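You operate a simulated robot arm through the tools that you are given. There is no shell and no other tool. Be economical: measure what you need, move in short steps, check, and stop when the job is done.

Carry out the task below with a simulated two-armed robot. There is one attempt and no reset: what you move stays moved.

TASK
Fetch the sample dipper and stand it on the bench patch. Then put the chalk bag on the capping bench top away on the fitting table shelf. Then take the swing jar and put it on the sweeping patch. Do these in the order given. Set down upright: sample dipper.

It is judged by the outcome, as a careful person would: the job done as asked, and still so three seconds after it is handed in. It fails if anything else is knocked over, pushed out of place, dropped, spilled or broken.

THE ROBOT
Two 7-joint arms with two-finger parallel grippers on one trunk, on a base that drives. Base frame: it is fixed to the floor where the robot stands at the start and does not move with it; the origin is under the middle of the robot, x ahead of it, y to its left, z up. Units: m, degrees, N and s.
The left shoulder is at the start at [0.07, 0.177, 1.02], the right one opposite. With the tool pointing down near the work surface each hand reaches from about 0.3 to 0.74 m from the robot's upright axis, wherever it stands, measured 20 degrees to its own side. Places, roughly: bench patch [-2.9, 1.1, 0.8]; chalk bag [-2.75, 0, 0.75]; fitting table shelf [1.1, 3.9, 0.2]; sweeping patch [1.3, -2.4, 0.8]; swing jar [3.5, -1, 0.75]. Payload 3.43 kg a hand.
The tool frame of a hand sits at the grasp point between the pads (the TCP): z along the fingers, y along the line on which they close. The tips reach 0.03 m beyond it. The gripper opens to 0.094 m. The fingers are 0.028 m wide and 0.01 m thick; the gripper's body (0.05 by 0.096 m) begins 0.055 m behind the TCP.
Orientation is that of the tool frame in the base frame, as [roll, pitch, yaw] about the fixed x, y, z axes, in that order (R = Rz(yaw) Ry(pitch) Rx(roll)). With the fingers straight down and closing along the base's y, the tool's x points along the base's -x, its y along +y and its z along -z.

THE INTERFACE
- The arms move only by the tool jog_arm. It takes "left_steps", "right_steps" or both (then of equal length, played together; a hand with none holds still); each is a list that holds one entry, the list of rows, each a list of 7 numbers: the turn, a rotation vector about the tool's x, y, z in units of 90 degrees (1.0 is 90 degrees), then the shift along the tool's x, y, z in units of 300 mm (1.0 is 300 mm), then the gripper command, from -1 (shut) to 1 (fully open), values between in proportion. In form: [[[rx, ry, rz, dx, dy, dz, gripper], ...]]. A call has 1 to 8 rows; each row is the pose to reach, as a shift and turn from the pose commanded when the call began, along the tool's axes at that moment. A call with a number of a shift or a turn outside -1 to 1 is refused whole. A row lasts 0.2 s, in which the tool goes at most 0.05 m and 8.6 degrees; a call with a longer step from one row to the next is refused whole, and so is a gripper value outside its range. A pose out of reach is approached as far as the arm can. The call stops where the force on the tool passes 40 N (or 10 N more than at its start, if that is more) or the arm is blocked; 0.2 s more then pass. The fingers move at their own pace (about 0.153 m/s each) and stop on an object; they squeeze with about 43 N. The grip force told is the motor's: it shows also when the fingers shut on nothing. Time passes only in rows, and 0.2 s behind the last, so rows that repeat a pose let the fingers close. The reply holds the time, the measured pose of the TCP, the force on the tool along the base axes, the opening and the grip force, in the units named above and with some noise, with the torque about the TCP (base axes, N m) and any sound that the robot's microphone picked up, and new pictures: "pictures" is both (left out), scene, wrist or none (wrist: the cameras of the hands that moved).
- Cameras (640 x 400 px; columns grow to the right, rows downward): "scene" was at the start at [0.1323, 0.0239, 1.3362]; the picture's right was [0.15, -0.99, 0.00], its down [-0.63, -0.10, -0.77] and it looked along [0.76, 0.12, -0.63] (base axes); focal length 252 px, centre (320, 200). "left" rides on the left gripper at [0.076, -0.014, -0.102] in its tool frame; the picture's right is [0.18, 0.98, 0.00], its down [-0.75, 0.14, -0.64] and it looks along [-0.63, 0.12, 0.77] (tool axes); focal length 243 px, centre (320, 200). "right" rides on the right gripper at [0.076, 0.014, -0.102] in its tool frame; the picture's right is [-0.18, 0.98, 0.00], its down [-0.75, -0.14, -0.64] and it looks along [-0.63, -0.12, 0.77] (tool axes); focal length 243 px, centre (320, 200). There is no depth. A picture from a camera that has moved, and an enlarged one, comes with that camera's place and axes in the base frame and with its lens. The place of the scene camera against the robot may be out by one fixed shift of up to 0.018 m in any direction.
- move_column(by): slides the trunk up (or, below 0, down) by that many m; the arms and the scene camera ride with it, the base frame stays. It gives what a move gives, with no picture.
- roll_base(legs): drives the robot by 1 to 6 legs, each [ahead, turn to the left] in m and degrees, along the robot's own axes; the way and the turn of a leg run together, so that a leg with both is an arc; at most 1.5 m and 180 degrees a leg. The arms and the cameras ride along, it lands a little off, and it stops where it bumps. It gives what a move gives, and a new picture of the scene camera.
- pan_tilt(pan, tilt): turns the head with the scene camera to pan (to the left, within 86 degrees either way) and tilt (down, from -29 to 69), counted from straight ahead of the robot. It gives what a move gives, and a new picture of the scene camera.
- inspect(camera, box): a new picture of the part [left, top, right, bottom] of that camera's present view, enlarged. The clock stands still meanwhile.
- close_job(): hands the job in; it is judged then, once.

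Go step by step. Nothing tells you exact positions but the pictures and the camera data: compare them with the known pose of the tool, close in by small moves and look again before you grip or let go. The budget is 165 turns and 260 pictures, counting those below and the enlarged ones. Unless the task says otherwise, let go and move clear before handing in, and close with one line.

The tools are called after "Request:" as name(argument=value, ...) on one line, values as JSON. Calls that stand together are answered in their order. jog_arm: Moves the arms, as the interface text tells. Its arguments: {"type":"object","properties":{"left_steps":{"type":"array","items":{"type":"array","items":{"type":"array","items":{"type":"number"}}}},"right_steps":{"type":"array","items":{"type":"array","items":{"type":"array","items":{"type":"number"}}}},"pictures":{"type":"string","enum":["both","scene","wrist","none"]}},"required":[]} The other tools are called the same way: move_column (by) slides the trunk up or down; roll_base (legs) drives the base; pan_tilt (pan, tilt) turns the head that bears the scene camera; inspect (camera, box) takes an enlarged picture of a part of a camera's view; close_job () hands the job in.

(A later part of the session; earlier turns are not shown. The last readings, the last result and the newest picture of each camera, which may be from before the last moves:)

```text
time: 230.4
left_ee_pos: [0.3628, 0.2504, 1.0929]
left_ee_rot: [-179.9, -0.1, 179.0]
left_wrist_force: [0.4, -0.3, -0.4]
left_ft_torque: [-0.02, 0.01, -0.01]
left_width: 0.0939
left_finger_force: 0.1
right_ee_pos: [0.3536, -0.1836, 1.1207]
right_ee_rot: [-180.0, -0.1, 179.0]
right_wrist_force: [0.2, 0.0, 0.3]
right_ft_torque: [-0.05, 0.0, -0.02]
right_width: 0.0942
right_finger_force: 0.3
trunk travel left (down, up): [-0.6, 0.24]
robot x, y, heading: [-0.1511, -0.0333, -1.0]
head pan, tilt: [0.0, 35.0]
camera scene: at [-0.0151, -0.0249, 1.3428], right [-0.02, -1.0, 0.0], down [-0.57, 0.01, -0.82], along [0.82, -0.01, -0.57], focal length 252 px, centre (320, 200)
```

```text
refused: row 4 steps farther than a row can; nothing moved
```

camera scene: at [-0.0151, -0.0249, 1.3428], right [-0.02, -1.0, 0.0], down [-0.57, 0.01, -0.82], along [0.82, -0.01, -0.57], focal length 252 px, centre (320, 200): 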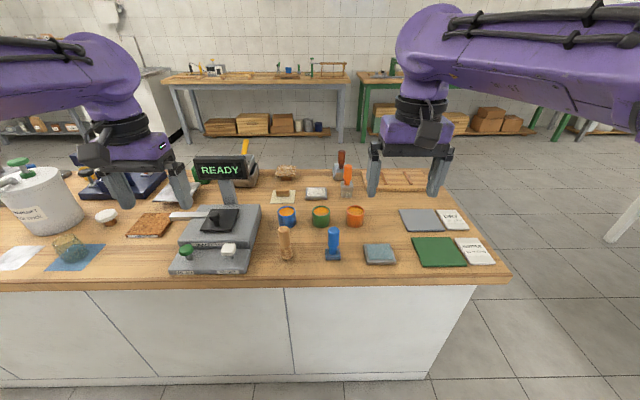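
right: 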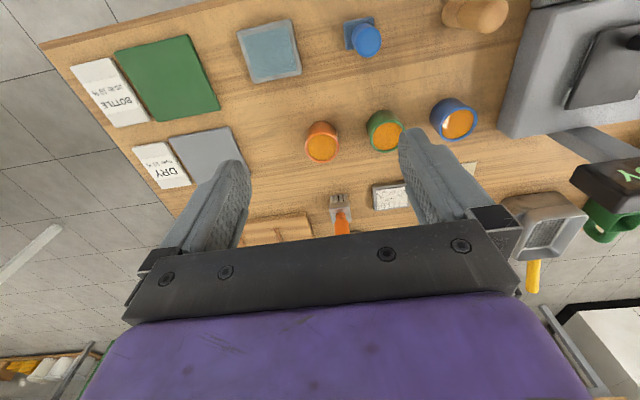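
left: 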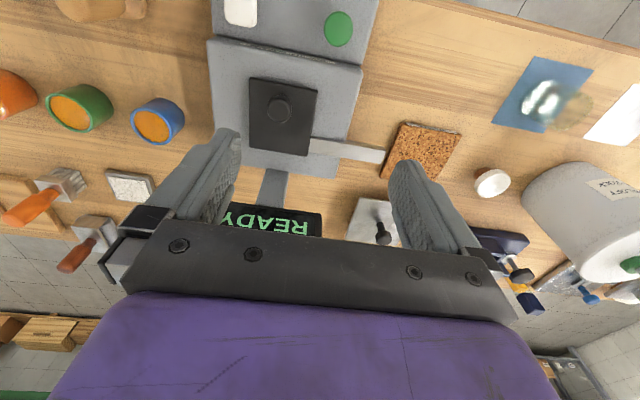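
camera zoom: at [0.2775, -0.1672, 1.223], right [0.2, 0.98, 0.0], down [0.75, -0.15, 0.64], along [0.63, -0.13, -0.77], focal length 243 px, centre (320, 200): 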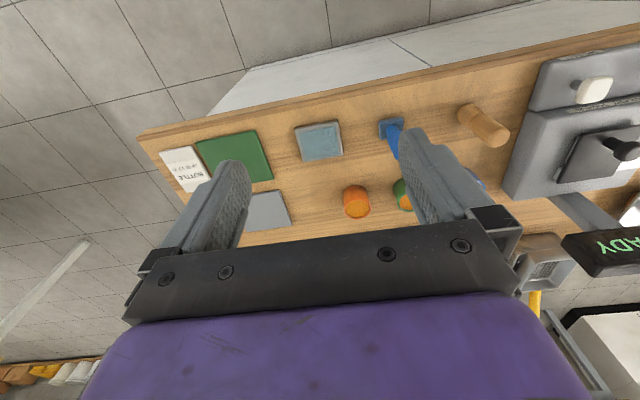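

Request:
jog_arm(left_steps=[[[0, 0, 0, -0.08, -0.12, 0.0, 1], [0, 0, 0, -0.16, -0.245, 0.0, 1], [0, 0, 0, -0.24, -0.37, 0.0, 1], [0, 0, 0, -0.32, -0.49, 0.05, 1], [0, 0, 0, -0.41, -0.613, 0.1, 1], [0, 0, 0, -0.41, -0.613, 0.2, 1], [0, 0, 0, -0.41, -0.613, 0.3, 1]]])

```text
time: 232.0
left_ee_pos: [0.4818, 0.0656, 1.002]
left_ee_rot: [179.9, -0.2, 179.0]
left_wrist_force: [0.5, -1.8, 0.0]
left_ft_torque: [0.01, -0.01, -0.01]
left_width: 0.0941
left_finger_force: 0.0
right_ee_pos: [0.354, -0.1829, 1.12]
right_ee_rot: [-180.0, 0.0, 179.0]
right_wrist_force: [-0.4, 0.0, 0.3]
right_ft_torque: [0.0, 0.07, -0.03]
right_width: 0.0941
right_finger_force: 0.1
trunk travel left (down, up): [-0.6, 0.24]
robot x, y, heading: [-0.1498, -0.0363, -1.0]
head pan, tilt: [0.0, 35.0]
camera scene: at [-0.0141, -0.0252, 1.3427], right [-0.02, -1.0, 0.0], down [-0.57, 0.01, -0.82], along [0.82, -0.01, -0.57], focal length 252 px, centre (320, 200)
camera left: at [0.4059, 0.0529, 1.1047], right [-0.17, 0.99, 0.0], down [0.76, 0.13, 0.64], along [0.63, 0.11, -0.77], focal length 243 px, centre (320, 200)
```

scene: 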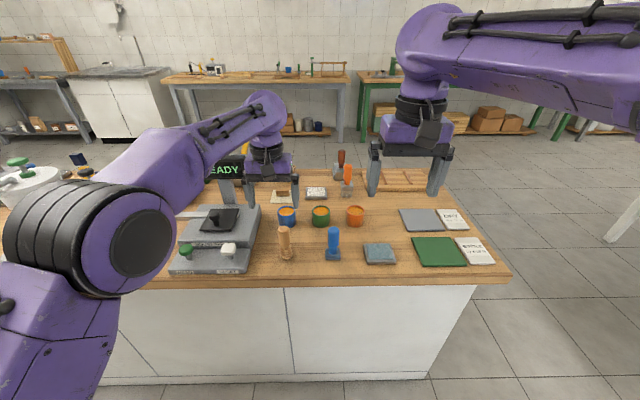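
left: 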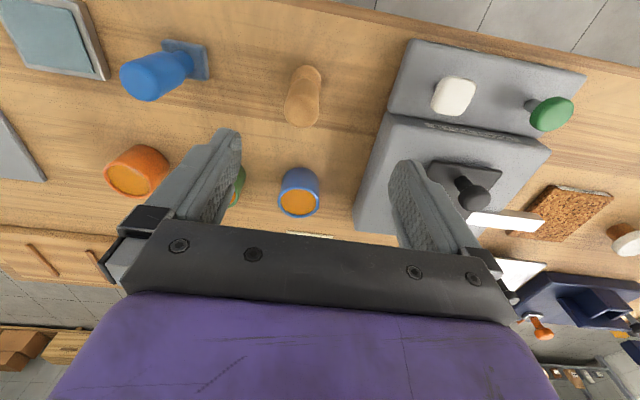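

The wrist view puts the dipper at about (0.476, 0.050). Shift slightly and descend around it.

Request:
jog_arm(left_steps=[[[0, 0, 0, 0.02, -0.052, 0, 1], [0, 0, 0, 0.02, -0.052, 0.13, 1], [0, 0, 0, 0.02, -0.052, 0.26, 1], [0, 0, 0, 0.02, -0.052, 0.38, 1], [0, 0, 0, 0.02, -0.052, 0.38, 1]]])

Request:
inspect(camera="scene", box=[230, 180, 350, 280])

```text
time: 233.2
left_ee_pos: [0.4738, 0.0483, 0.8887]
left_ee_rot: [-179.9, 0.0, 179.0]
left_wrist_force: [-0.5, 0.1, -0.3]
left_ft_torque: [-0.01, 0.03, -0.03]
left_width: 0.0939
left_finger_force: 0.1
right_ee_pos: [0.3539, -0.1815, 1.1206]
right_ee_rot: [-179.8, 0.1, 179.0]
right_wrist_force: [-0.6, 0.4, -0.2]
right_ft_torque: [-0.01, 0.03, 0.0]
right_width: 0.094
right_finger_force: 0.1
trunk travel left (down, up): [-0.6, 0.24]
robot x, y, heading: [-0.1534, -0.0322, -0.9]
head pan, tilt: [0.0, 35.0]
camera scene: at [-0.0153, -0.0249, 1.3428], right [-0.02, -1.0, 0.0], down [-0.57, 0.01, -0.82], along [0.82, -0.01, -0.57], focal length 252 px, centre (320, 200)
camera left: at [0.3989, 0.0349, 0.9912], right [-0.17, 0.99, 0.0], down [0.76, 0.13, 0.64], along [0.63, 0.11, -0.77], focal length 243 px, centre (320, 200)
```

scene: 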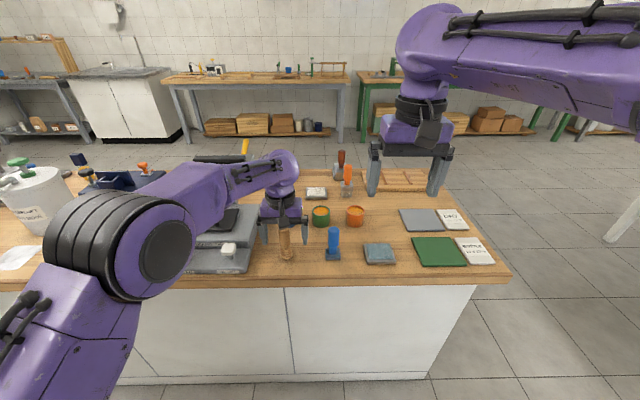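
left: 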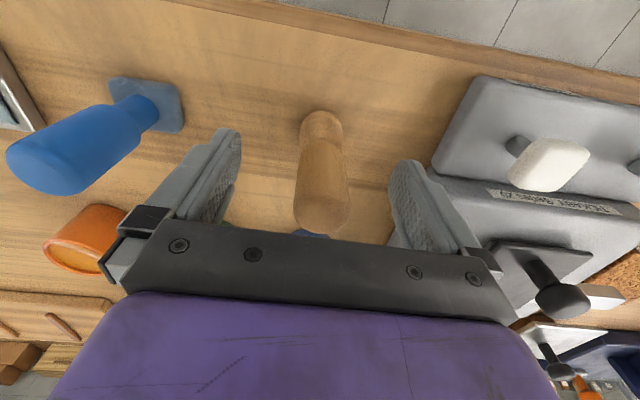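

```text
4.00 times, centred on (290, 230) of scene
camera zoom: at [-0.0153, -0.0249, 1.3428], right [-0.02, -1.0, 0.0], down [-0.57, 0.01, -0.82], along [0.82, -0.01, -0.57], focal length 1010 px, centre (440, 80)
```

zoom: 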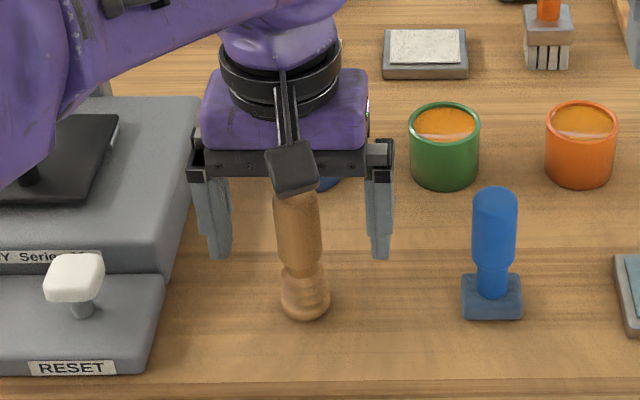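

The handle is centred between the fingers. Closing the gripper, then lifting slightly.

Request:
jog_arm(left_steps=[[[0, 0, 0, 0, 0, 0, -1], [0, 0, 0, 0, 0, 0, -1], [0, 0, 0, 0, 0, 0, -1], [0, 0, 0, 0, 0, -0.1, -1], [0, 0, 0, 0, 0, -0.25, -1], [0, 0, 0, 0, 0, -0.4, -1], [0, 0, 0, 0, 0, -0.55, -1], [0, 0, 0, 0, 0, -0.65, -1]]])

```text
time: 235.0
left_ee_pos: [0.4754, 0.0504, 1.0816]
left_ee_rot: [-179.9, 0.0, 178.9]
left_wrist_force: [0.4, 0.5, -0.6]
left_ft_torque: [0.0, 0.02, 0.02]
left_width: 0.029
left_finger_force: 43.1
right_ee_pos: [0.3539, -0.1836, 1.1198]
right_ee_rot: [-180.0, 0.1, 178.9]
right_wrist_force: [-0.2, 0.0, 0.6]
right_ft_torque: [0.04, 0.0, 0.03]
right_width: 0.0941
right_finger_force: 0.1
trunk travel left (down, up): [-0.6, 0.24]
robot x, y, heading: [-0.1521, -0.0302, -0.8]
head pan, tilt: [0.0, 35.0]
camera scene: at [-0.0136, -0.0256, 1.3426], right [-0.02, -1.0, 0.0], down [-0.57, 0.01, -0.82], along [0.82, -0.01, -0.57], focal length 252 px, centre (320, 200)
camera left: at [0.4003, 0.0367, 1.1842], right [-0.17, 0.99, 0.0], down [0.76, 0.13, 0.64], along [0.63, 0.11, -0.77], focal length 243 px, centre (320, 200)
```

scene: 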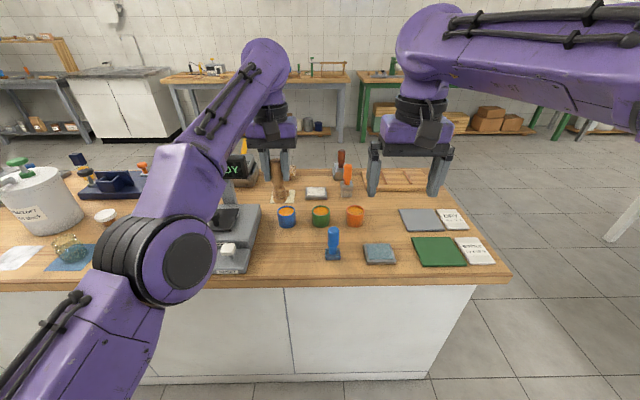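
left: 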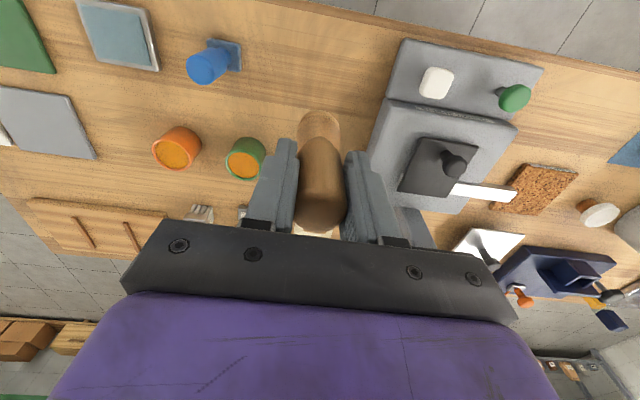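

Dipper held securely. Backing off and driving to the doorway.

Request:
roll_base(legs=[[-0.5, 0], [0, -89.2], [1.22, 0], [0, -90]])

```text
time: 251.3
left_ee_pos: [-1.2895, -1.3083, 1.0831]
left_ee_rot: [-179.9, 0.1, -2.6]
left_wrist_force: [-0.7, -0.9, -0.1]
left_ft_torque: [-0.02, -0.01, 0.0]
left_width: 0.0291
left_finger_force: 43.9
right_ee_pos: [-1.1632, -1.0783, 1.1205]
right_ee_rot: [179.9, 0.1, -2.6]
right_wrist_force: [0.3, 0.3, 0.2]
right_ft_torque: [-0.05, 0.01, -0.01]
right_width: 0.0942
right_finger_force: 0.3
trunk travel left (down, up): [-0.6, 0.24]
robot x, y, heading: [-0.662, -1.242, 177.3]
head pan, tilt: [0.0, 35.0]
camera scene: at [-0.8036, -1.2246, 1.3428], right [0.04, 1.0, 0.0], down [0.57, -0.03, -0.82], along [-0.82, 0.04, -0.57], focal length 252 px, centre (320, 200)
```

scene: 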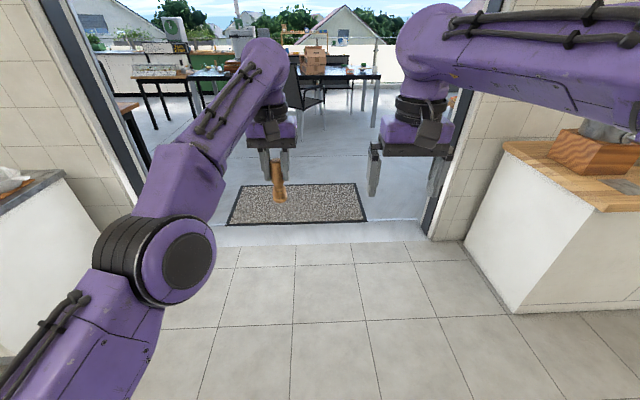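

Request:
roll_base(legs=[[0, 2.7], [1.2, 0], [1.2, 0], [0, -50]])

```text
time: 265.9
left_ee_pos: [-3.5414, -0.8369, 1.0834]
left_ee_rot: [-179.8, 0.1, -51.0]
left_wrist_force: [-0.3, -0.6, -0.5]
left_ft_torque: [0.02, 0.04, -0.02]
left_width: 0.0292
left_finger_force: 43.0
right_ee_pos: [-3.2846, -0.7793, 1.119]
right_ee_rot: [179.9, 0.0, -51.0]
right_wrist_force: [-0.1, 0.3, 0.3]
right_ft_torque: [0.0, 0.01, 0.03]
right_width: 0.0938
right_finger_force: 0.1
trunk travel left (down, up): [-0.6, 0.24]
robot x, y, heading: [-3.0761, -1.2595, 129.0]
head pan, tilt: [0.0, 35.0]
camera scene: at [-3.1641, -1.1431, 1.3428], right [0.78, 0.63, 0.0], down [0.36, -0.45, -0.82], along [-0.52, 0.64, -0.57], focal length 252 px, centre (320, 200)
```

scene: 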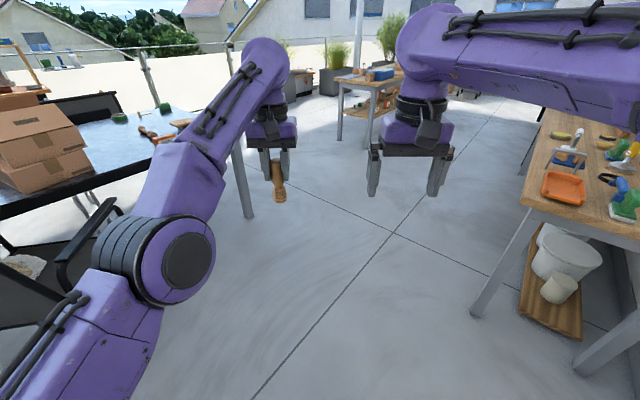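

Request:
roll_base(legs=[[0.8, 0], [0, -39], [1.6, 0], [0, -90]])

Request:
inspect(camera="scene", box=[120, 130, 480, 330])

```text
refused: 1.6 is not a number from -1.5 to 1.5
```

```text
1.78 times, centred on (300, 230) of scene
camera zoom: at [-3.1641, -1.1431, 1.3428], right [0.78, 0.63, 0.0], down [0.36, -0.45, -0.82], along [-0.52, 0.64, -0.57], focal length 449 px, centre (356, 147)
```

zoom: 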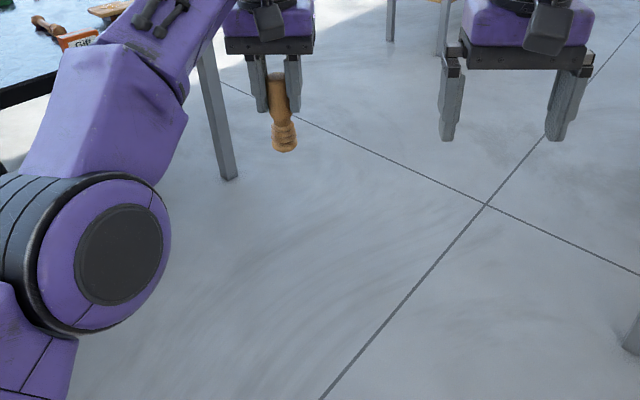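

Request:
roll_base(legs=[[0.8, 0], [0, -39], [0.8, 0], [0.8, 0], [0, -90]])

Request:
inspect(camera="scene", box=[120, 130, 480, 330])

```text
time: 283.6
left_ee_pos: [-2.9806, 1.0678, 1.0828]
left_ee_rot: [-179.9, 0.1, -178.5]
left_wrist_force: [0.4, -0.1, 0.2]
left_ft_torque: [0.0, 0.01, 0.05]
left_width: 0.029
left_finger_force: 43.1
right_ee_pos: [-3.0924, 0.8287, 1.12]
right_ee_rot: [-179.9, 0.1, -178.4]
right_wrist_force: [0.2, -0.3, -0.5]
right_ft_torque: [0.01, -0.02, -0.02]
right_width: 0.094
right_finger_force: 0.0
trunk travel left (down, up): [-0.6, 0.24]
robot x, y, heading: [-3.6034, 0.9576, 1.7]
head pan, tilt: [0.0, 35.0]
camera scene: at [-3.4669, 0.9704, 1.3428], right [0.03, -1.0, 0.0], down [-0.57, -0.02, -0.82], along [0.82, 0.02, -0.57], focal length 252 px, centre (320, 200)
```

scene: 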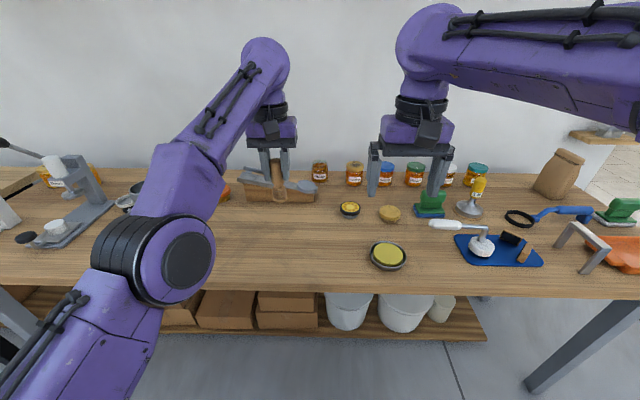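

```text
1.78 times, centred on (300, 230) of scene
camera zoom: at [-3.4669, 0.9704, 1.3428], right [0.03, -1.0, 0.0], down [-0.57, -0.02, -0.82], along [0.82, 0.02, -0.57], focal length 449 px, centre (356, 147)
```

zoom: 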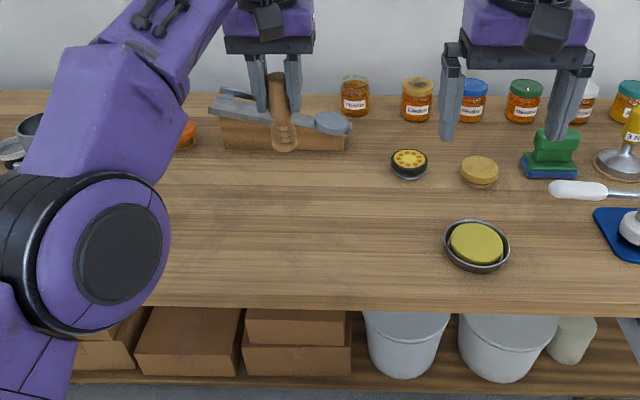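

The clear stretch of bench around (-2.92, 1.1) is the patch area. I'll shift over it and lower partway, then look with the wrist camera.

Request:
jog_arm(left_steps=[[[0, 0, 0, -0.1, 0.06, 0, -1], [0, 0, 0, -0.2, 0.11, 0, -1], [0, 0, 0, -0.2, 0.11, 0.15, -1], [0, 0, 0, -0.2, 0.11, 0.3, -1], [0, 0, 0, -0.2, 0.11, 0.45, -1], [0, 0, 0, -0.2, 0.11, 0.5, -1]]])

```text
time: 285.0
left_ee_pos: [-2.9292, 1.1108, 0.9439]
left_ee_rot: [-179.9, 0.2, -178.5]
left_wrist_force: [0.3, 0.5, -0.4]
left_ft_torque: [-0.01, 0.0, 0.01]
left_width: 0.0289
left_finger_force: 43.4
left hand out of reach, approached as far as the arm can: row 1, 2, 3, 4, 5, 6
right_ee_pos: [-3.091, 0.8298, 1.1203]
right_ee_rot: [-179.8, 0.1, -178.4]
right_wrist_force: [-0.4, 0.2, -0.4]
right_ft_torque: [0.03, 0.02, -0.02]
right_width: 0.094
right_finger_force: 0.1
trunk travel left (down, up): [-0.6, 0.24]
robot x, y, heading: [-3.6046, 0.9535, 1.7]
head pan, tilt: [0.0, 35.0]
camera scene: at [-3.4669, 0.9709, 1.3428], right [0.03, -1.0, 0.0], down [-0.57, -0.02, -0.82], along [0.82, 0.02, -0.57], focal length 252 px, centre (320, 200)
camera left: at [-3.0043, 1.0949, 1.0462], right [-0.21, 0.98, 0.0], down [0.75, 0.16, 0.64], along [0.63, 0.13, -0.76], focal length 243 px, centre (320, 200)
```

scene: 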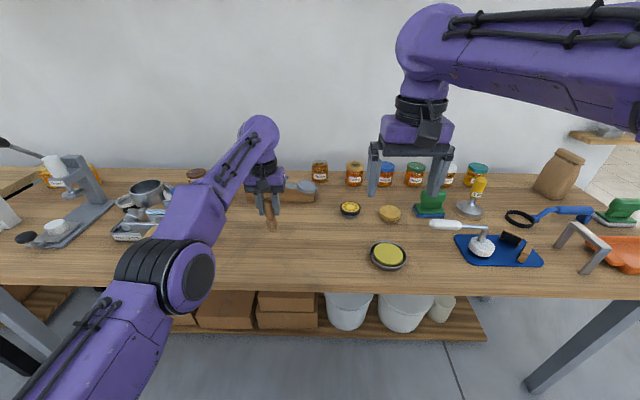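
left: 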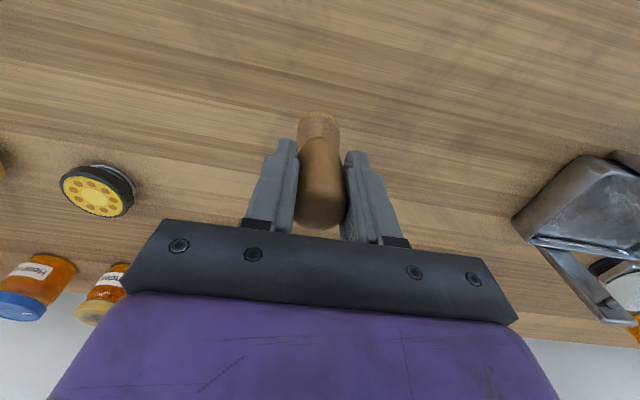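

Request:
inspect(camera="left", box=[240, 0, 640, 250])

Request:
inspect(camera="scene", box=[180, 180, 380, 305])

```text
1.60 times, centred on (440, 125) of left
camera zoom: at [-3.0043, 1.0949, 1.0462], right [-0.21, 0.98, 0.0], down [0.75, 0.16, 0.64], along [0.63, 0.13, -0.76], focal length 388 px, centre (128, 320)
```

zoom: 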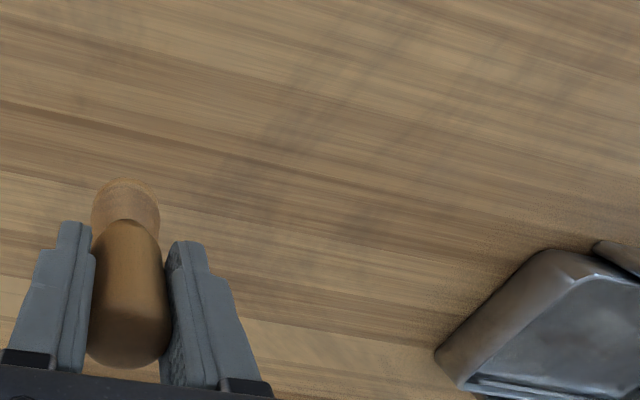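

```text
3.20 times, centred on (280, 242) of scene
camera zoom: at [-3.4669, 0.9709, 1.3428], right [0.03, -1.0, 0.0], down [-0.57, -0.02, -0.82], along [0.82, 0.02, -0.57], focal length 808 px, centre (448, 64)
```

zoom: 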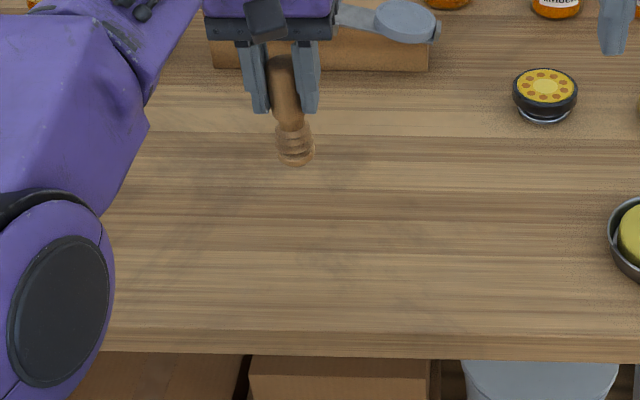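

The dark hand-worn area centres at about (-2.94, 1.12); the dipper is over it. Lowering towards the surface.

Request:
jog_arm(left_steps=[[[0, 0, 0, 0.04, 0.02, 0.07, -1], [0, 0, 0, 0.04, 0.02, 0.13, -1], [0, 0, 0, 0.04, 0.02, 0.165, -1], [0, 0, 0, 0.04, 0.02, 0.165, -1]]], pictures="wrist")

Request:
inspect(camera="scene", box=[210, 170, 330, 245])

```text
time: 286.0
left_ee_pos: [-2.9235, 1.1146, 0.893]
left_ee_rot: [-179.9, 0.0, -178.4]
left_wrist_force: [-0.7, -0.3, -1.3]
left_ft_torque: [0.0, -0.04, 0.0]
left_width: 0.029
left_finger_force: 43.0
left hand out of reach, approached as far as the arm can: row 1, 2, 3, 4
right_ee_pos: [-3.0922, 0.829, 1.1194]
right_ee_rot: [-179.9, 0.0, -178.5]
right_wrist_force: [-0.8, -0.2, 0.0]
right_ft_torque: [0.01, 0.01, 0.01]
right_width: 0.0941
right_finger_force: 0.0
trunk travel left (down, up): [-0.6, 0.24]
robot x, y, heading: [-3.6037, 0.957, 1.8]
head pan, tilt: [0.0, 35.0]
camera left: at [-2.9984, 1.098, 0.9957], right [-0.21, 0.98, 0.0], down [0.75, 0.16, 0.64], along [0.63, 0.13, -0.77], focal length 243 px, centre (320, 200)
```

left: 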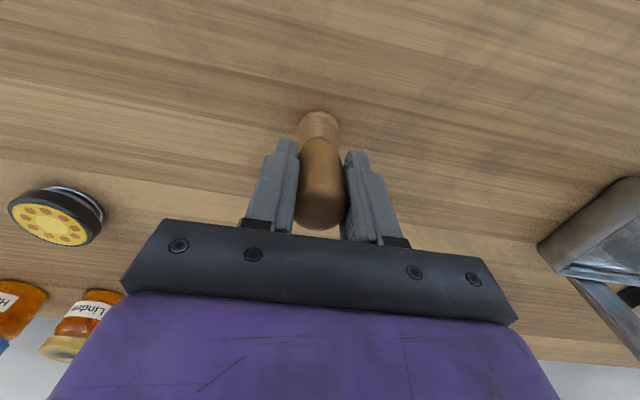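

```text
5.33 times, centred on (270, 208) of scene
camera zoom: at [-3.4668, 0.9705, 1.3428], right [0.03, -1.0, 0.0], down [-0.57, -0.02, -0.82], along [0.82, 0.02, -0.57], focal length 1347 px, centre (587, 160)
```

zoom: 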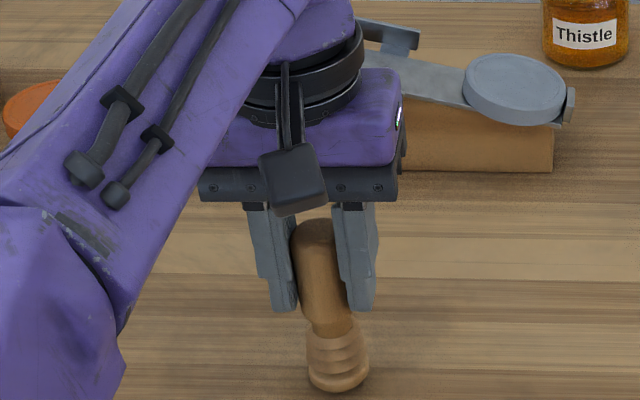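

Request:
jog_arm(left_steps=[[[0, 0, 0, 0.02, 0, 0.01, -1], [0, 0, 0, 0.02, 0, 0.017, -1], [0, 0, 0, 0.02, 0, 0.022, -1], [0, 0, 0, 0.02, 0, 0.022, -1]]], pictures="none")

```text
time: 287.0
left_ee_pos: [-2.9242, 1.1142, 0.8892]
left_ee_rot: [-179.9, 0.3, -178.4]
left_wrist_force: [-0.2, 1.6, 11.8]
left_ft_torque: [0.28, 0.12, 0.02]
left_width: 0.0288
left_finger_force: 43.0
left hand out of reach, approached as far as the arm can: row 1, 2, 3, 4
right_ee_pos: [-3.0943, 0.8291, 1.1218]
right_ee_rot: [179.9, 0.2, -178.4]
right_wrist_force: [-0.1, 0.2, -0.3]
right_ft_torque: [0.01, -0.02, 0.02]
right_width: 0.094
right_finger_force: 0.0
trunk travel left (down, up): [-0.6, 0.24]
robot x, y, heading: [-3.6013, 0.9548, 1.6]
head pan, tilt: [0.0, 35.0]
```

Contact is felt (12 N up), so the dipper is on the surface. Releasing and rising.

Request:
jog_arm(left_steps=[[[0, 0, 0, 0, 0, 0, -0.2], [0, 0, 0, 0, 0, 0, 0.5], [0, 0, 0, 0, 0, 0, 1], [0, 0, 0, 0, 0, -0.1, 1], [0, 0, 0, 0, 0, -0.25, 1], [0, 0, 0, 0, 0, -0.4, 1], [0, 0, 0, 0, 0, -0.55, 1], [0, 0, 0, 0, 0, -0.65, 1]]])

Request:
inspect(camera="scene", box=[210, 150, 370, 250])

```text
time: 288.8
left_ee_pos: [-2.9659, 1.1332, 1.0644]
left_ee_rot: [-179.9, 0.2, -178.4]
left_wrist_force: [-0.4, -0.1, -0.1]
left_ft_torque: [0.01, -0.03, 0.01]
left_width: 0.0941
left_finger_force: 0.0
left hand out of reach, approached as far as the arm can: row 4, 5, 6, 7, 8
right_ee_pos: [-3.0941, 0.8286, 1.1211]
right_ee_rot: [-179.9, 0.2, -178.4]
right_wrist_force: [-0.1, -0.1, -0.1]
right_ft_torque: [0.04, -0.05, -0.02]
right_width: 0.0939
right_finger_force: 0.1
trunk travel left (down, up): [-0.6, 0.24]
robot x, y, heading: [-3.6053, 0.9584, 2.0]
head pan, tilt: [0.0, 35.0]
camera scene: at [-3.4689, 0.9707, 1.343], right [0.03, -1.0, 0.0], down [-0.57, -0.02, -0.82], along [0.82, 0.02, -0.57], focal length 252 px, centre (320, 200)
camera left: at [-3.0401, 1.1158, 1.1663], right [-0.21, 0.98, 0.0], down [0.75, 0.16, 0.64], along [0.63, 0.13, -0.77], focal length 243 px, centre (320, 200)
```

scene: 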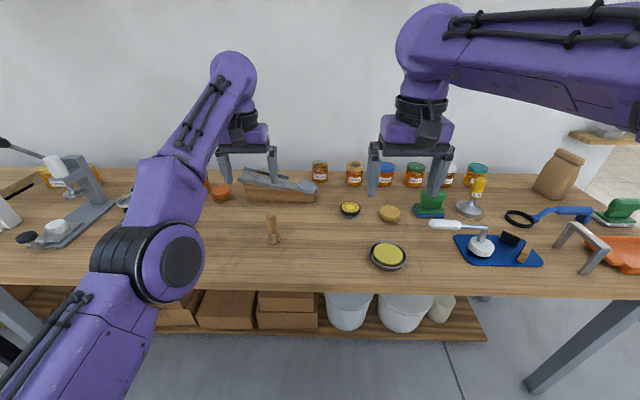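
left: 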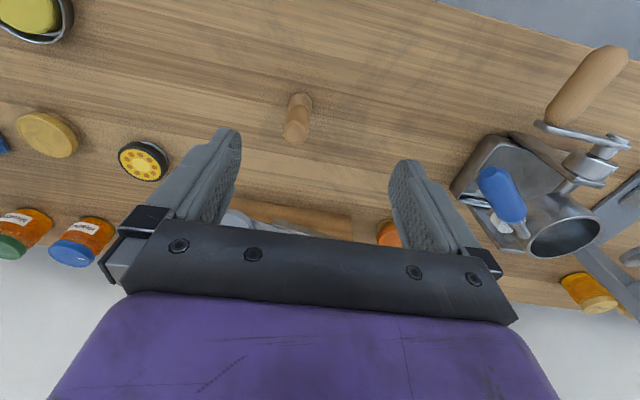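

```text
4.00 times, centred on (290, 200) of scene
camera zoom: at [-3.4689, 0.9707, 1.343], right [0.03, -1.0, 0.0], down [-0.57, -0.02, -0.82], along [0.82, 0.02, -0.57], focal length 1010 px, centre (440, 200)
```

zoom: 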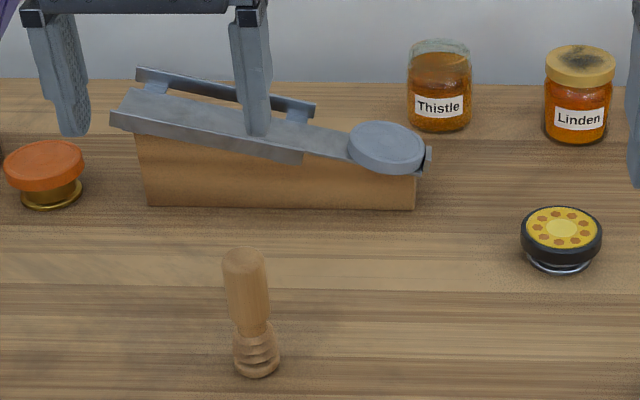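

The dipper stands upright on the patch. Next is the chalk bag at about (-2.62, 0.09): I'll tuck the left arm back and drive to it.

Request:
jog_arm(left_steps=[[[0, 0, 0, 0.15, 0, 0, 1], [0, 0, 0, 0.3, 0.05, -0.05, 1], [0, 0, 0, 0.45, 0.1, -0.1, 1], [0, 0, 0, 0.5, 0.15, -0.15, 1]]], pictures="none")

Request:
roll_base(legs=[[0, -92], [0.66, 0], [0, 90]])

```text
time: 290.0
left_ee_pos: [-3.0547, 1.1879, 1.26]
left_ee_rot: [-176.9, 23.5, -176.3]
left_wrist_force: [0.4, -0.8, 0.9]
left_ft_torque: [0.03, 0.0, 0.03]
left_width: 0.0941
left_finger_force: 0.2
left hand out of reach, approached as far as the arm can: row 1, 2, 3
right_ee_pos: [-3.0977, 0.8249, 1.1227]
right_ee_rot: [179.9, 0.5, -178.4]
right_wrist_force: [-0.4, 0.0, 0.2]
right_ft_torque: [0.08, -0.07, 0.0]
right_width: 0.094
right_finger_force: 0.1
trunk travel left (down, up): [-0.6, 0.24]
robot x, y, heading: [-3.6042, 0.9578, 1.7]
head pan, tilt: [0.0, 35.0]
stopped in row 4 (left hand): the arm was blocked; the commanded pose is now the measured one
```

```text
time: 301.6
left_ee_pos: [-3.071, 0.5226, 1.2552]
left_ee_rot: [-176.7, 23.3, -176.2]
left_wrist_force: [-0.8, -0.3, -0.1]
left_ft_torque: [0.01, 0.02, -0.01]
left_width: 0.094
left_finger_force: 0.0
right_ee_pos: [-3.1132, 0.1631, 1.1194]
right_ee_rot: [-180.0, 0.1, -178.5]
right_wrist_force: [-0.6, 0.2, -0.7]
right_ft_torque: [-0.03, -0.01, -0.02]
right_width: 0.0939
right_finger_force: 0.1
trunk travel left (down, up): [-0.6, 0.24]
robot x, y, heading: [-3.622, 0.288, 1.6]
head pan, tilt: [0.0, 35.0]
camera scene: at [-3.4877, 0.3028, 1.3428], right [0.03, -1.0, 0.0], down [-0.57, -0.02, -0.82], along [0.82, 0.02, -0.57], focal length 252 px, centre (320, 200)
```

scene: 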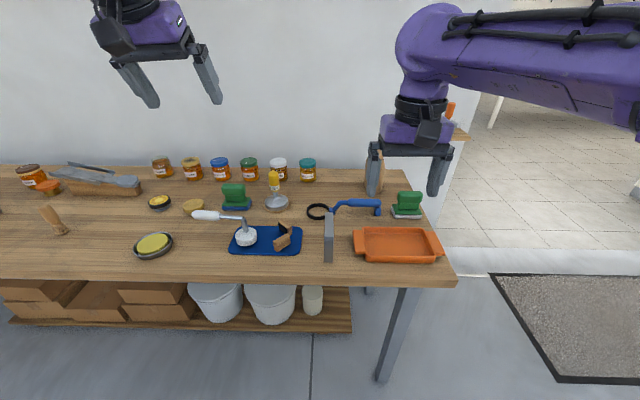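

Request:
roll_base(legs=[[0.23, -1.6]])

Request:
inspect(camera="right", box=[0, 0, 640, 400])

```text
time: 303.3
left_ee_pos: [-2.8348, 0.5138, 1.2562]
left_ee_rot: [-176.7, 23.3, -177.7]
left_wrist_force: [0.3, -0.2, 0.8]
left_ft_torque: [0.01, 0.02, 0.0]
left_width: 0.094
left_finger_force: 0.1
right_ee_pos: [-2.888, 0.152, 1.1205]
right_ee_rot: [-179.9, 0.2, -179.9]
right_wrist_force: [0.6, -0.1, -0.1]
right_ft_torque: [0.01, -0.01, 0.02]
right_width: 0.0939
right_finger_force: 0.1
trunk travel left (down, up): [-0.6, 0.24]
robot x, y, heading: [-3.395, 0.2918, 0.3]
head pan, tilt: [0.0, 35.0]
camera scene: at [-3.258, 0.3028, 1.3428], right [0.0, -1.0, 0.0], down [-0.57, 0.0, -0.82], along [0.82, 0.0, -0.57], focal length 252 px, centre (320, 200)
```

scene: 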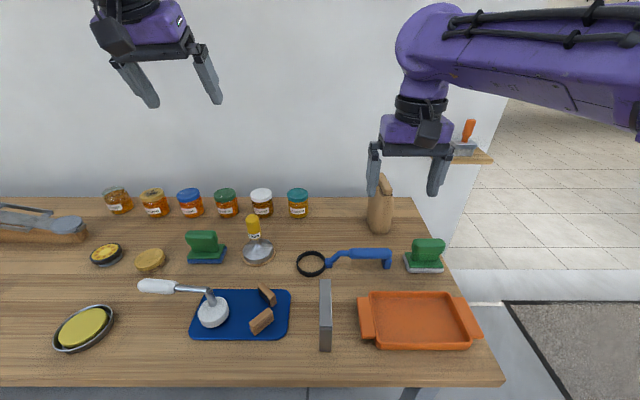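

```text
1.00 times, centred on (320, 200) of right
camera zoom: at [-2.9632, 0.1665, 1.2234], right [0.18, 0.98, 0.0], down [0.75, -0.14, 0.64], along [0.63, -0.12, -0.77], focal length 243 px, centre (320, 200)
```

zoom: 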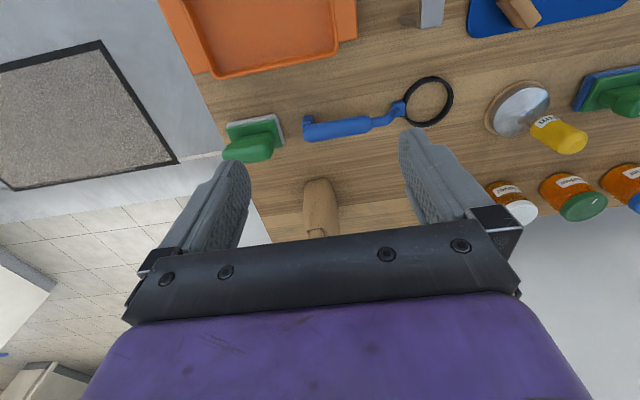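

The bag is edge-on at about x -2.66 to -2.53, y ≈ 0.106. I'll zoom in to see its top fold and thickness.

Request:
inspect(camera="scene", box=[340, 160, 436, 250])

Request:
jog_arm(right_steps=[[[0, -0.09, 0, 0.1, 0, 0, 1], [0, -0.18, 0, 0.2, 0, 0, 1], [0, -0.27, 0, 0.2, 0, 0, 1], [0, -0.36, 0, 0.2, 0, 0, 1], [0, -0.45, 0, 0.2, 0, 0, 1], [0, -0.5, 0, 0.2, 0, 0, 1]]])

```text
4.44 times, centred on (388, 205) of scene
camera zoom: at [-3.258, 0.3028, 1.3428], right [0.0, -1.0, 0.0], down [-0.57, 0.0, -0.82], along [0.82, 0.0, -0.57], focal length 1122 px, centre (18, 178)
```

zoom: 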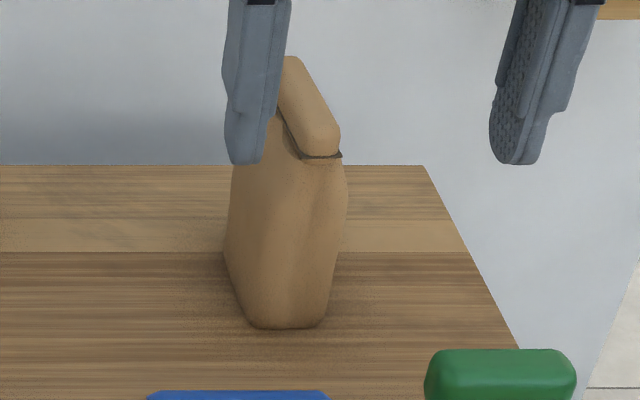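

```text
time: 304.7
left_ee_pos: [-2.8352, 0.5137, 1.2565]
left_ee_rot: [-176.7, 23.2, -177.7]
left_wrist_force: [0.0, -0.1, -0.6]
left_ft_torque: [-0.02, 0.02, 0.01]
left_width: 0.094
left_finger_force: 0.0
right_ee_pos: [-2.9471, 0.1521, 1.12]
right_ee_rot: [180.0, 45.4, -179.9]
right_wrist_force: [-0.3, 0.2, 0.3]
right_ft_torque: [0.01, -0.01, -0.01]
right_width: 0.0941
right_finger_force: 0.1
trunk travel left (down, up): [-0.6, 0.24]
robot x, y, heading: [-3.3917, 0.2926, 0.0]
head pan, tilt: [0.0, 35.0]
camera scene: at [-3.258, 0.3031, 1.3428], right [0.0, -1.0, 0.0], down [-0.57, 0.0, -0.82], along [0.82, 0.0, -0.57], focal length 252 px, centre (320, 200)
camera right: at [-3.0733, 0.167, 1.139], right [0.13, 0.98, 0.13], down [0.07, -0.14, 0.99], along [0.99, -0.12, -0.09], focal length 243 px, centre (320, 200)
```

scene: 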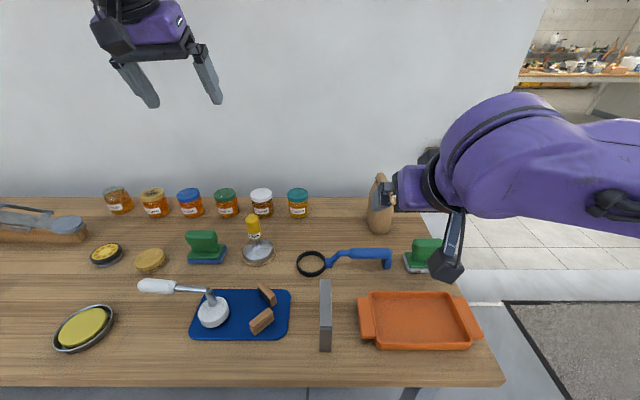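
right: 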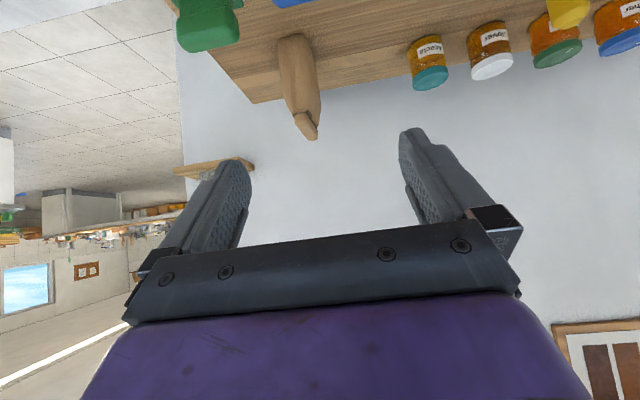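

The fold's top is at z ≈ 0.97, running along x, y ≈ 0.108. I'll bring the tilted right hand to a pre-grasp point behind and above it.

Request:
jog_arm(right_steps=[[[0, 0, 0, -0.06, -0.021, 0.116, 1], [0, 0, 0, -0.12, -0.042, 0.232, 1], [0, 0, 0, -0.18, -0.063, 0.348, 1], [0, 0, 0, -0.24, -0.084, 0.464, 1], [0, 0, 0, -0.3, -0.105, 0.58, 1], [0, 0, 0, -0.36, -0.126, 0.697, 1], [0, 0, 0, -0.417, -0.147, 0.813, 1]]])

Request:
inspect(camera="scene", box=[340, 160, 436, 250])

```text
time: 306.3
left_ee_pos: [-2.8341, 0.5123, 1.2553]
left_ee_rot: [-176.8, 23.1, -177.7]
left_wrist_force: [0.7, -0.2, -0.5]
left_ft_torque: [-0.01, 0.01, 0.0]
left_width: 0.094
left_finger_force: 0.1
right_ee_pos: [-2.6801, 0.1087, 1.0345]
right_ee_rot: [-180.0, 45.0, -179.8]
right_wrist_force: [0.1, 0.3, -0.1]
right_ft_torque: [0.01, -0.01, 0.02]
right_width: 0.094
right_finger_force: 0.0
trunk travel left (down, up): [-0.6, 0.24]
robot x, y, heading: [-3.3962, 0.2892, -0.1]
head pan, tilt: [0.0, 35.0]
camera scene: at [-3.2555, 0.3026, 1.3425], right [0.0, -1.0, 0.0], down [-0.58, 0.0, -0.82], along [0.82, 0.0, -0.58], focal length 252 px, centre (320, 200)
camera right: at [-2.8059, 0.1233, 1.0537], right [0.13, 0.98, 0.13], down [0.08, -0.14, 0.99], along [0.99, -0.12, -0.1], focal length 243 px, centre (320, 200)
```

scene: 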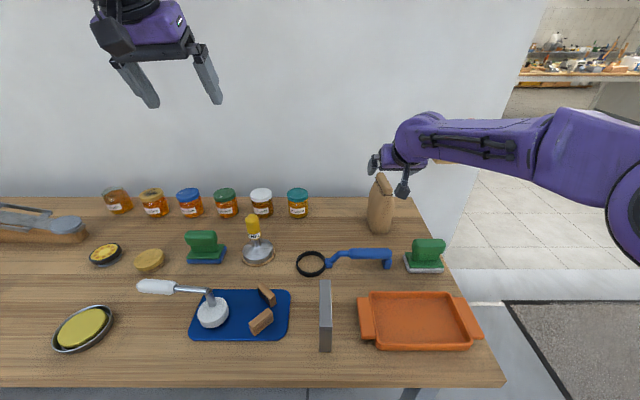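
right: 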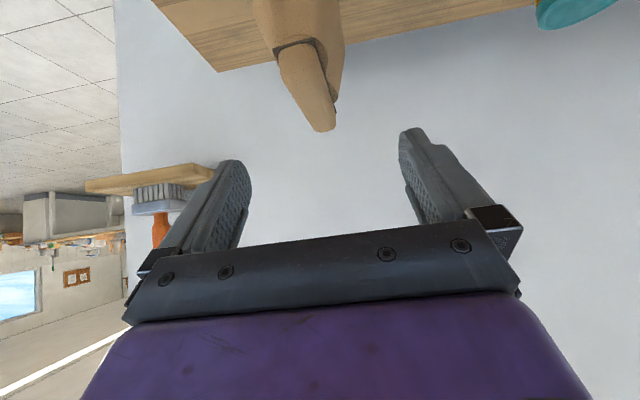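

```text
4.44 times, centred on (388, 205) of scene
camera zoom: at [-3.2555, 0.3026, 1.3425], right [0.0, -1.0, 0.0], down [-0.58, 0.0, -0.82], along [0.82, 0.0, -0.58], focal length 1122 px, centre (18, 178)
```

zoom: 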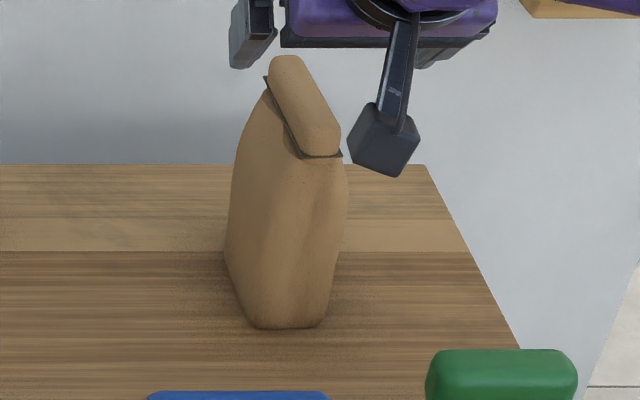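

The fold runs x -2.66…-2.55 at y ≈ 0.103, top z ≈ 0.955. Advancing so the fingers straddle it.

Request:
jog_arm(right_steps=[[[0, 0, 0, 0.04, -0.02, 0.08, 1], [0, 0, 0, 0.083, -0.02, 0.18, 1], [0, 0, 0, 0.083, -0.02, 0.28, 1], [0, 0, 0, 0.083, -0.02, 0.376, 1], [0, 0, 0, 0.083, -0.02, 0.376, 1]]])

Request:
inspect(camera="scene", box=[340, 160, 436, 250])

```text
time: 307.5
left_ee_pos: [-2.8368, 0.5133, 1.2573]
left_ee_rot: [-176.7, 23.3, -177.7]
left_wrist_force: [1.0, -0.2, -0.9]
left_ft_torque: [-0.01, -0.01, 0.02]
left_width: 0.094
left_finger_force: 0.0
right_ee_pos: [-2.6224, 0.1028, 0.9415]
right_ee_rot: [-179.9, 45.4, -179.8]
right_wrist_force: [-4.1, 1.3, 4.6]
right_ft_torque: [0.05, 0.12, 0.04]
right_width: 0.0941
right_finger_force: 0.1
trunk travel left (down, up): [-0.6, 0.24]
robot x, y, heading: [-3.3901, 0.2911, 0.0]
head pan, tilt: [0.0, 35.0]
camera scene: at [-3.2592, 0.3029, 1.343], right [0.0, -1.0, 0.0], down [-0.57, 0.0, -0.82], along [0.82, 0.0, -0.57], focal length 252 px, centre (320, 200)
camera right: at [-2.749, 0.1162, 0.9587], right [0.13, 0.98, 0.13], down [0.08, -0.14, 0.99], along [0.99, -0.12, -0.09], focal length 243 px, centre (320, 200)
```

scene: 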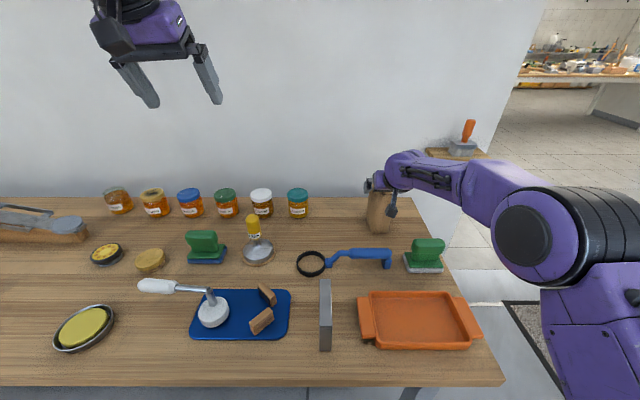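
right: 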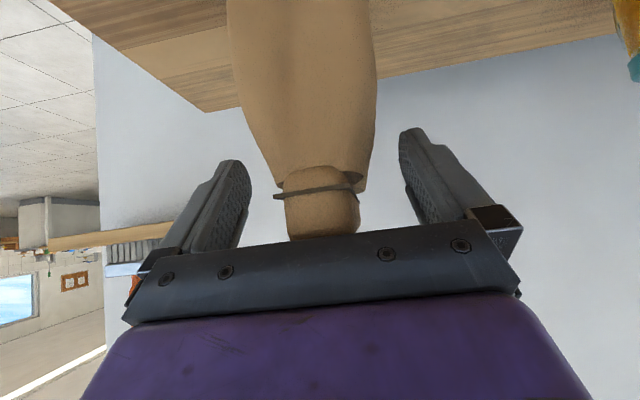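

```text
4.44 times, centred on (388, 205) of scene
camera zoom: at [-3.2592, 0.3029, 1.343], right [0.0, -1.0, 0.0], down [-0.57, 0.0, -0.82], along [0.82, 0.0, -0.57], focal length 1122 px, centre (18, 178)
```

zoom: 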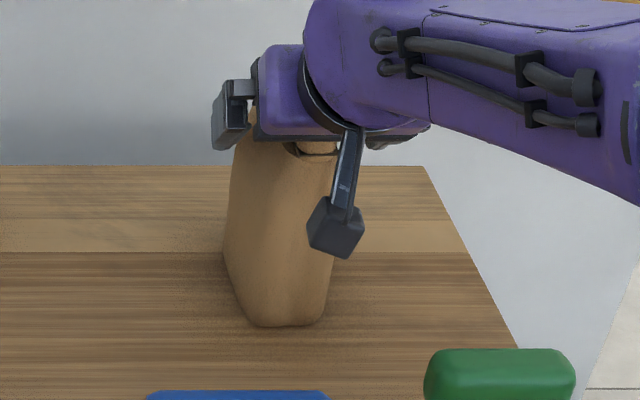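

A light contact: the gripper body touches the fold. Backing off 7 mm, then closing.

Request:
jog_arm(right_steps=[[[0, 0, 0, 0, 0, -0.025, 1], [0, 0, 0, 0, 0, -0.025, 0.2], [0, 0, 0, 0, 0, -0.025, -1], [0, 0, 0, 0, 0, -0.025, -1], [0, 0, 0, 0, 0, -0.025, -1]]], pictures="wrist")

```text
time: 308.7
left_ee_pos: [-2.8365, 0.5145, 1.256]
left_ee_rot: [-176.6, 23.3, -177.7]
left_wrist_force: [0.9, -0.2, 0.3]
left_ft_torque: [-0.01, 0.02, 0.02]
left_width: 0.0939
left_finger_force: 0.2
right_ee_pos: [-2.6282, 0.103, 0.946]
right_ee_rot: [-179.8, 45.2, -179.7]
right_wrist_force: [2.6, 2.4, 6.7]
right_ft_torque: [0.11, -0.15, 0.06]
right_width: 0.047
right_finger_force: 43.2
trunk travel left (down, up): [-0.6, 0.24]
robot x, y, heading: [-3.3945, 0.2895, 0.2]
head pan, tilt: [0.0, 35.0]
camera right: at [-2.754, 0.1171, 0.964], right [0.13, 0.98, 0.13], down [0.07, -0.14, 0.99], along [0.99, -0.12, -0.09], focal length 243 px, centre (320, 200)
```

right: 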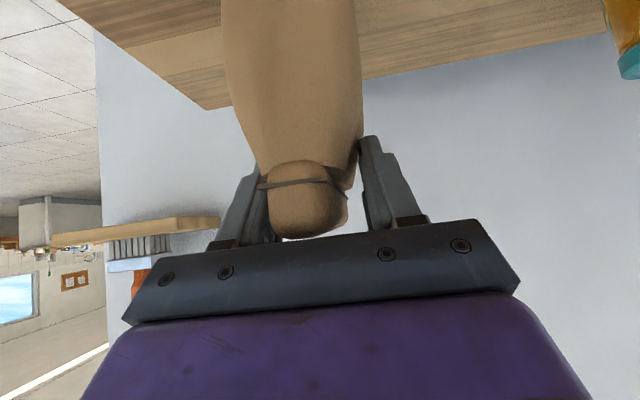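

Gripped at width 0.047. Lifting straight up.

Request:
jog_arm(right_steps=[[[0, 0, 0, -0.04, 0, -0.04, -1], [0, 0, 0, -0.12, 0, -0.12, -1], [0, 0, 0, -0.22, 0, -0.22, -1], [0, 0, 0, -0.32, 0, -0.32, -1], [0, 0, 0, -0.4, 0, -0.4, -1]]])

```text
time: 309.9
left_ee_pos: [-2.8353, 0.5131, 1.2544]
left_ee_rot: [-176.8, 23.4, -177.6]
left_wrist_force: [0.1, 0.8, 0.7]
left_ft_torque: [0.0, 0.0, -0.02]
left_width: 0.0939
left_finger_force: 0.1
right_ee_pos: [-2.6269, 0.1015, 1.1135]
right_ee_rot: [-179.9, 45.0, -179.7]
right_wrist_force: [0.5, 0.9, -4.7]
right_ft_torque: [0.03, 0.02, 0.03]
right_width: 0.0279
right_finger_force: 42.4
trunk travel left (down, up): [-0.6, 0.24]
robot x, y, heading: [-3.3924, 0.2868, 0.2]
head pan, tilt: [0.0, 35.0]
camera scene: at [-3.2575, 0.3027, 1.3427], right [0.0, -1.0, 0.0], down [-0.57, 0.0, -0.82], along [0.82, 0.0, -0.57], focal length 252 px, centre (320, 200)
camera right: at [-2.7537, 0.1154, 1.1326], right [0.13, 0.98, 0.13], down [0.08, -0.14, 0.99], along [0.99, -0.12, -0.1], focal length 243 px, centre (320, 200)
```

scene: 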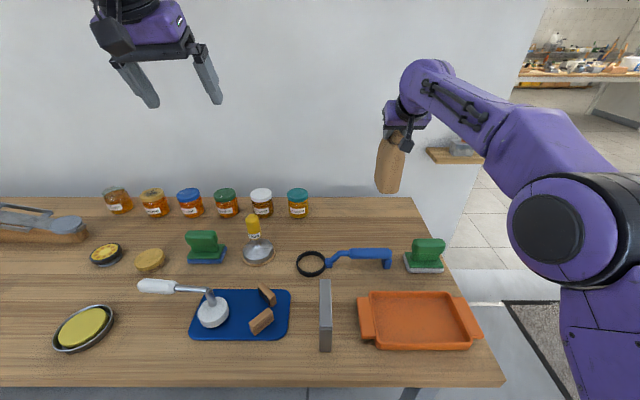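
right: 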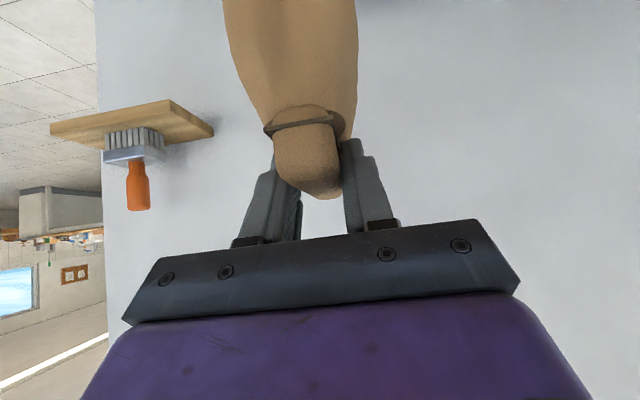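

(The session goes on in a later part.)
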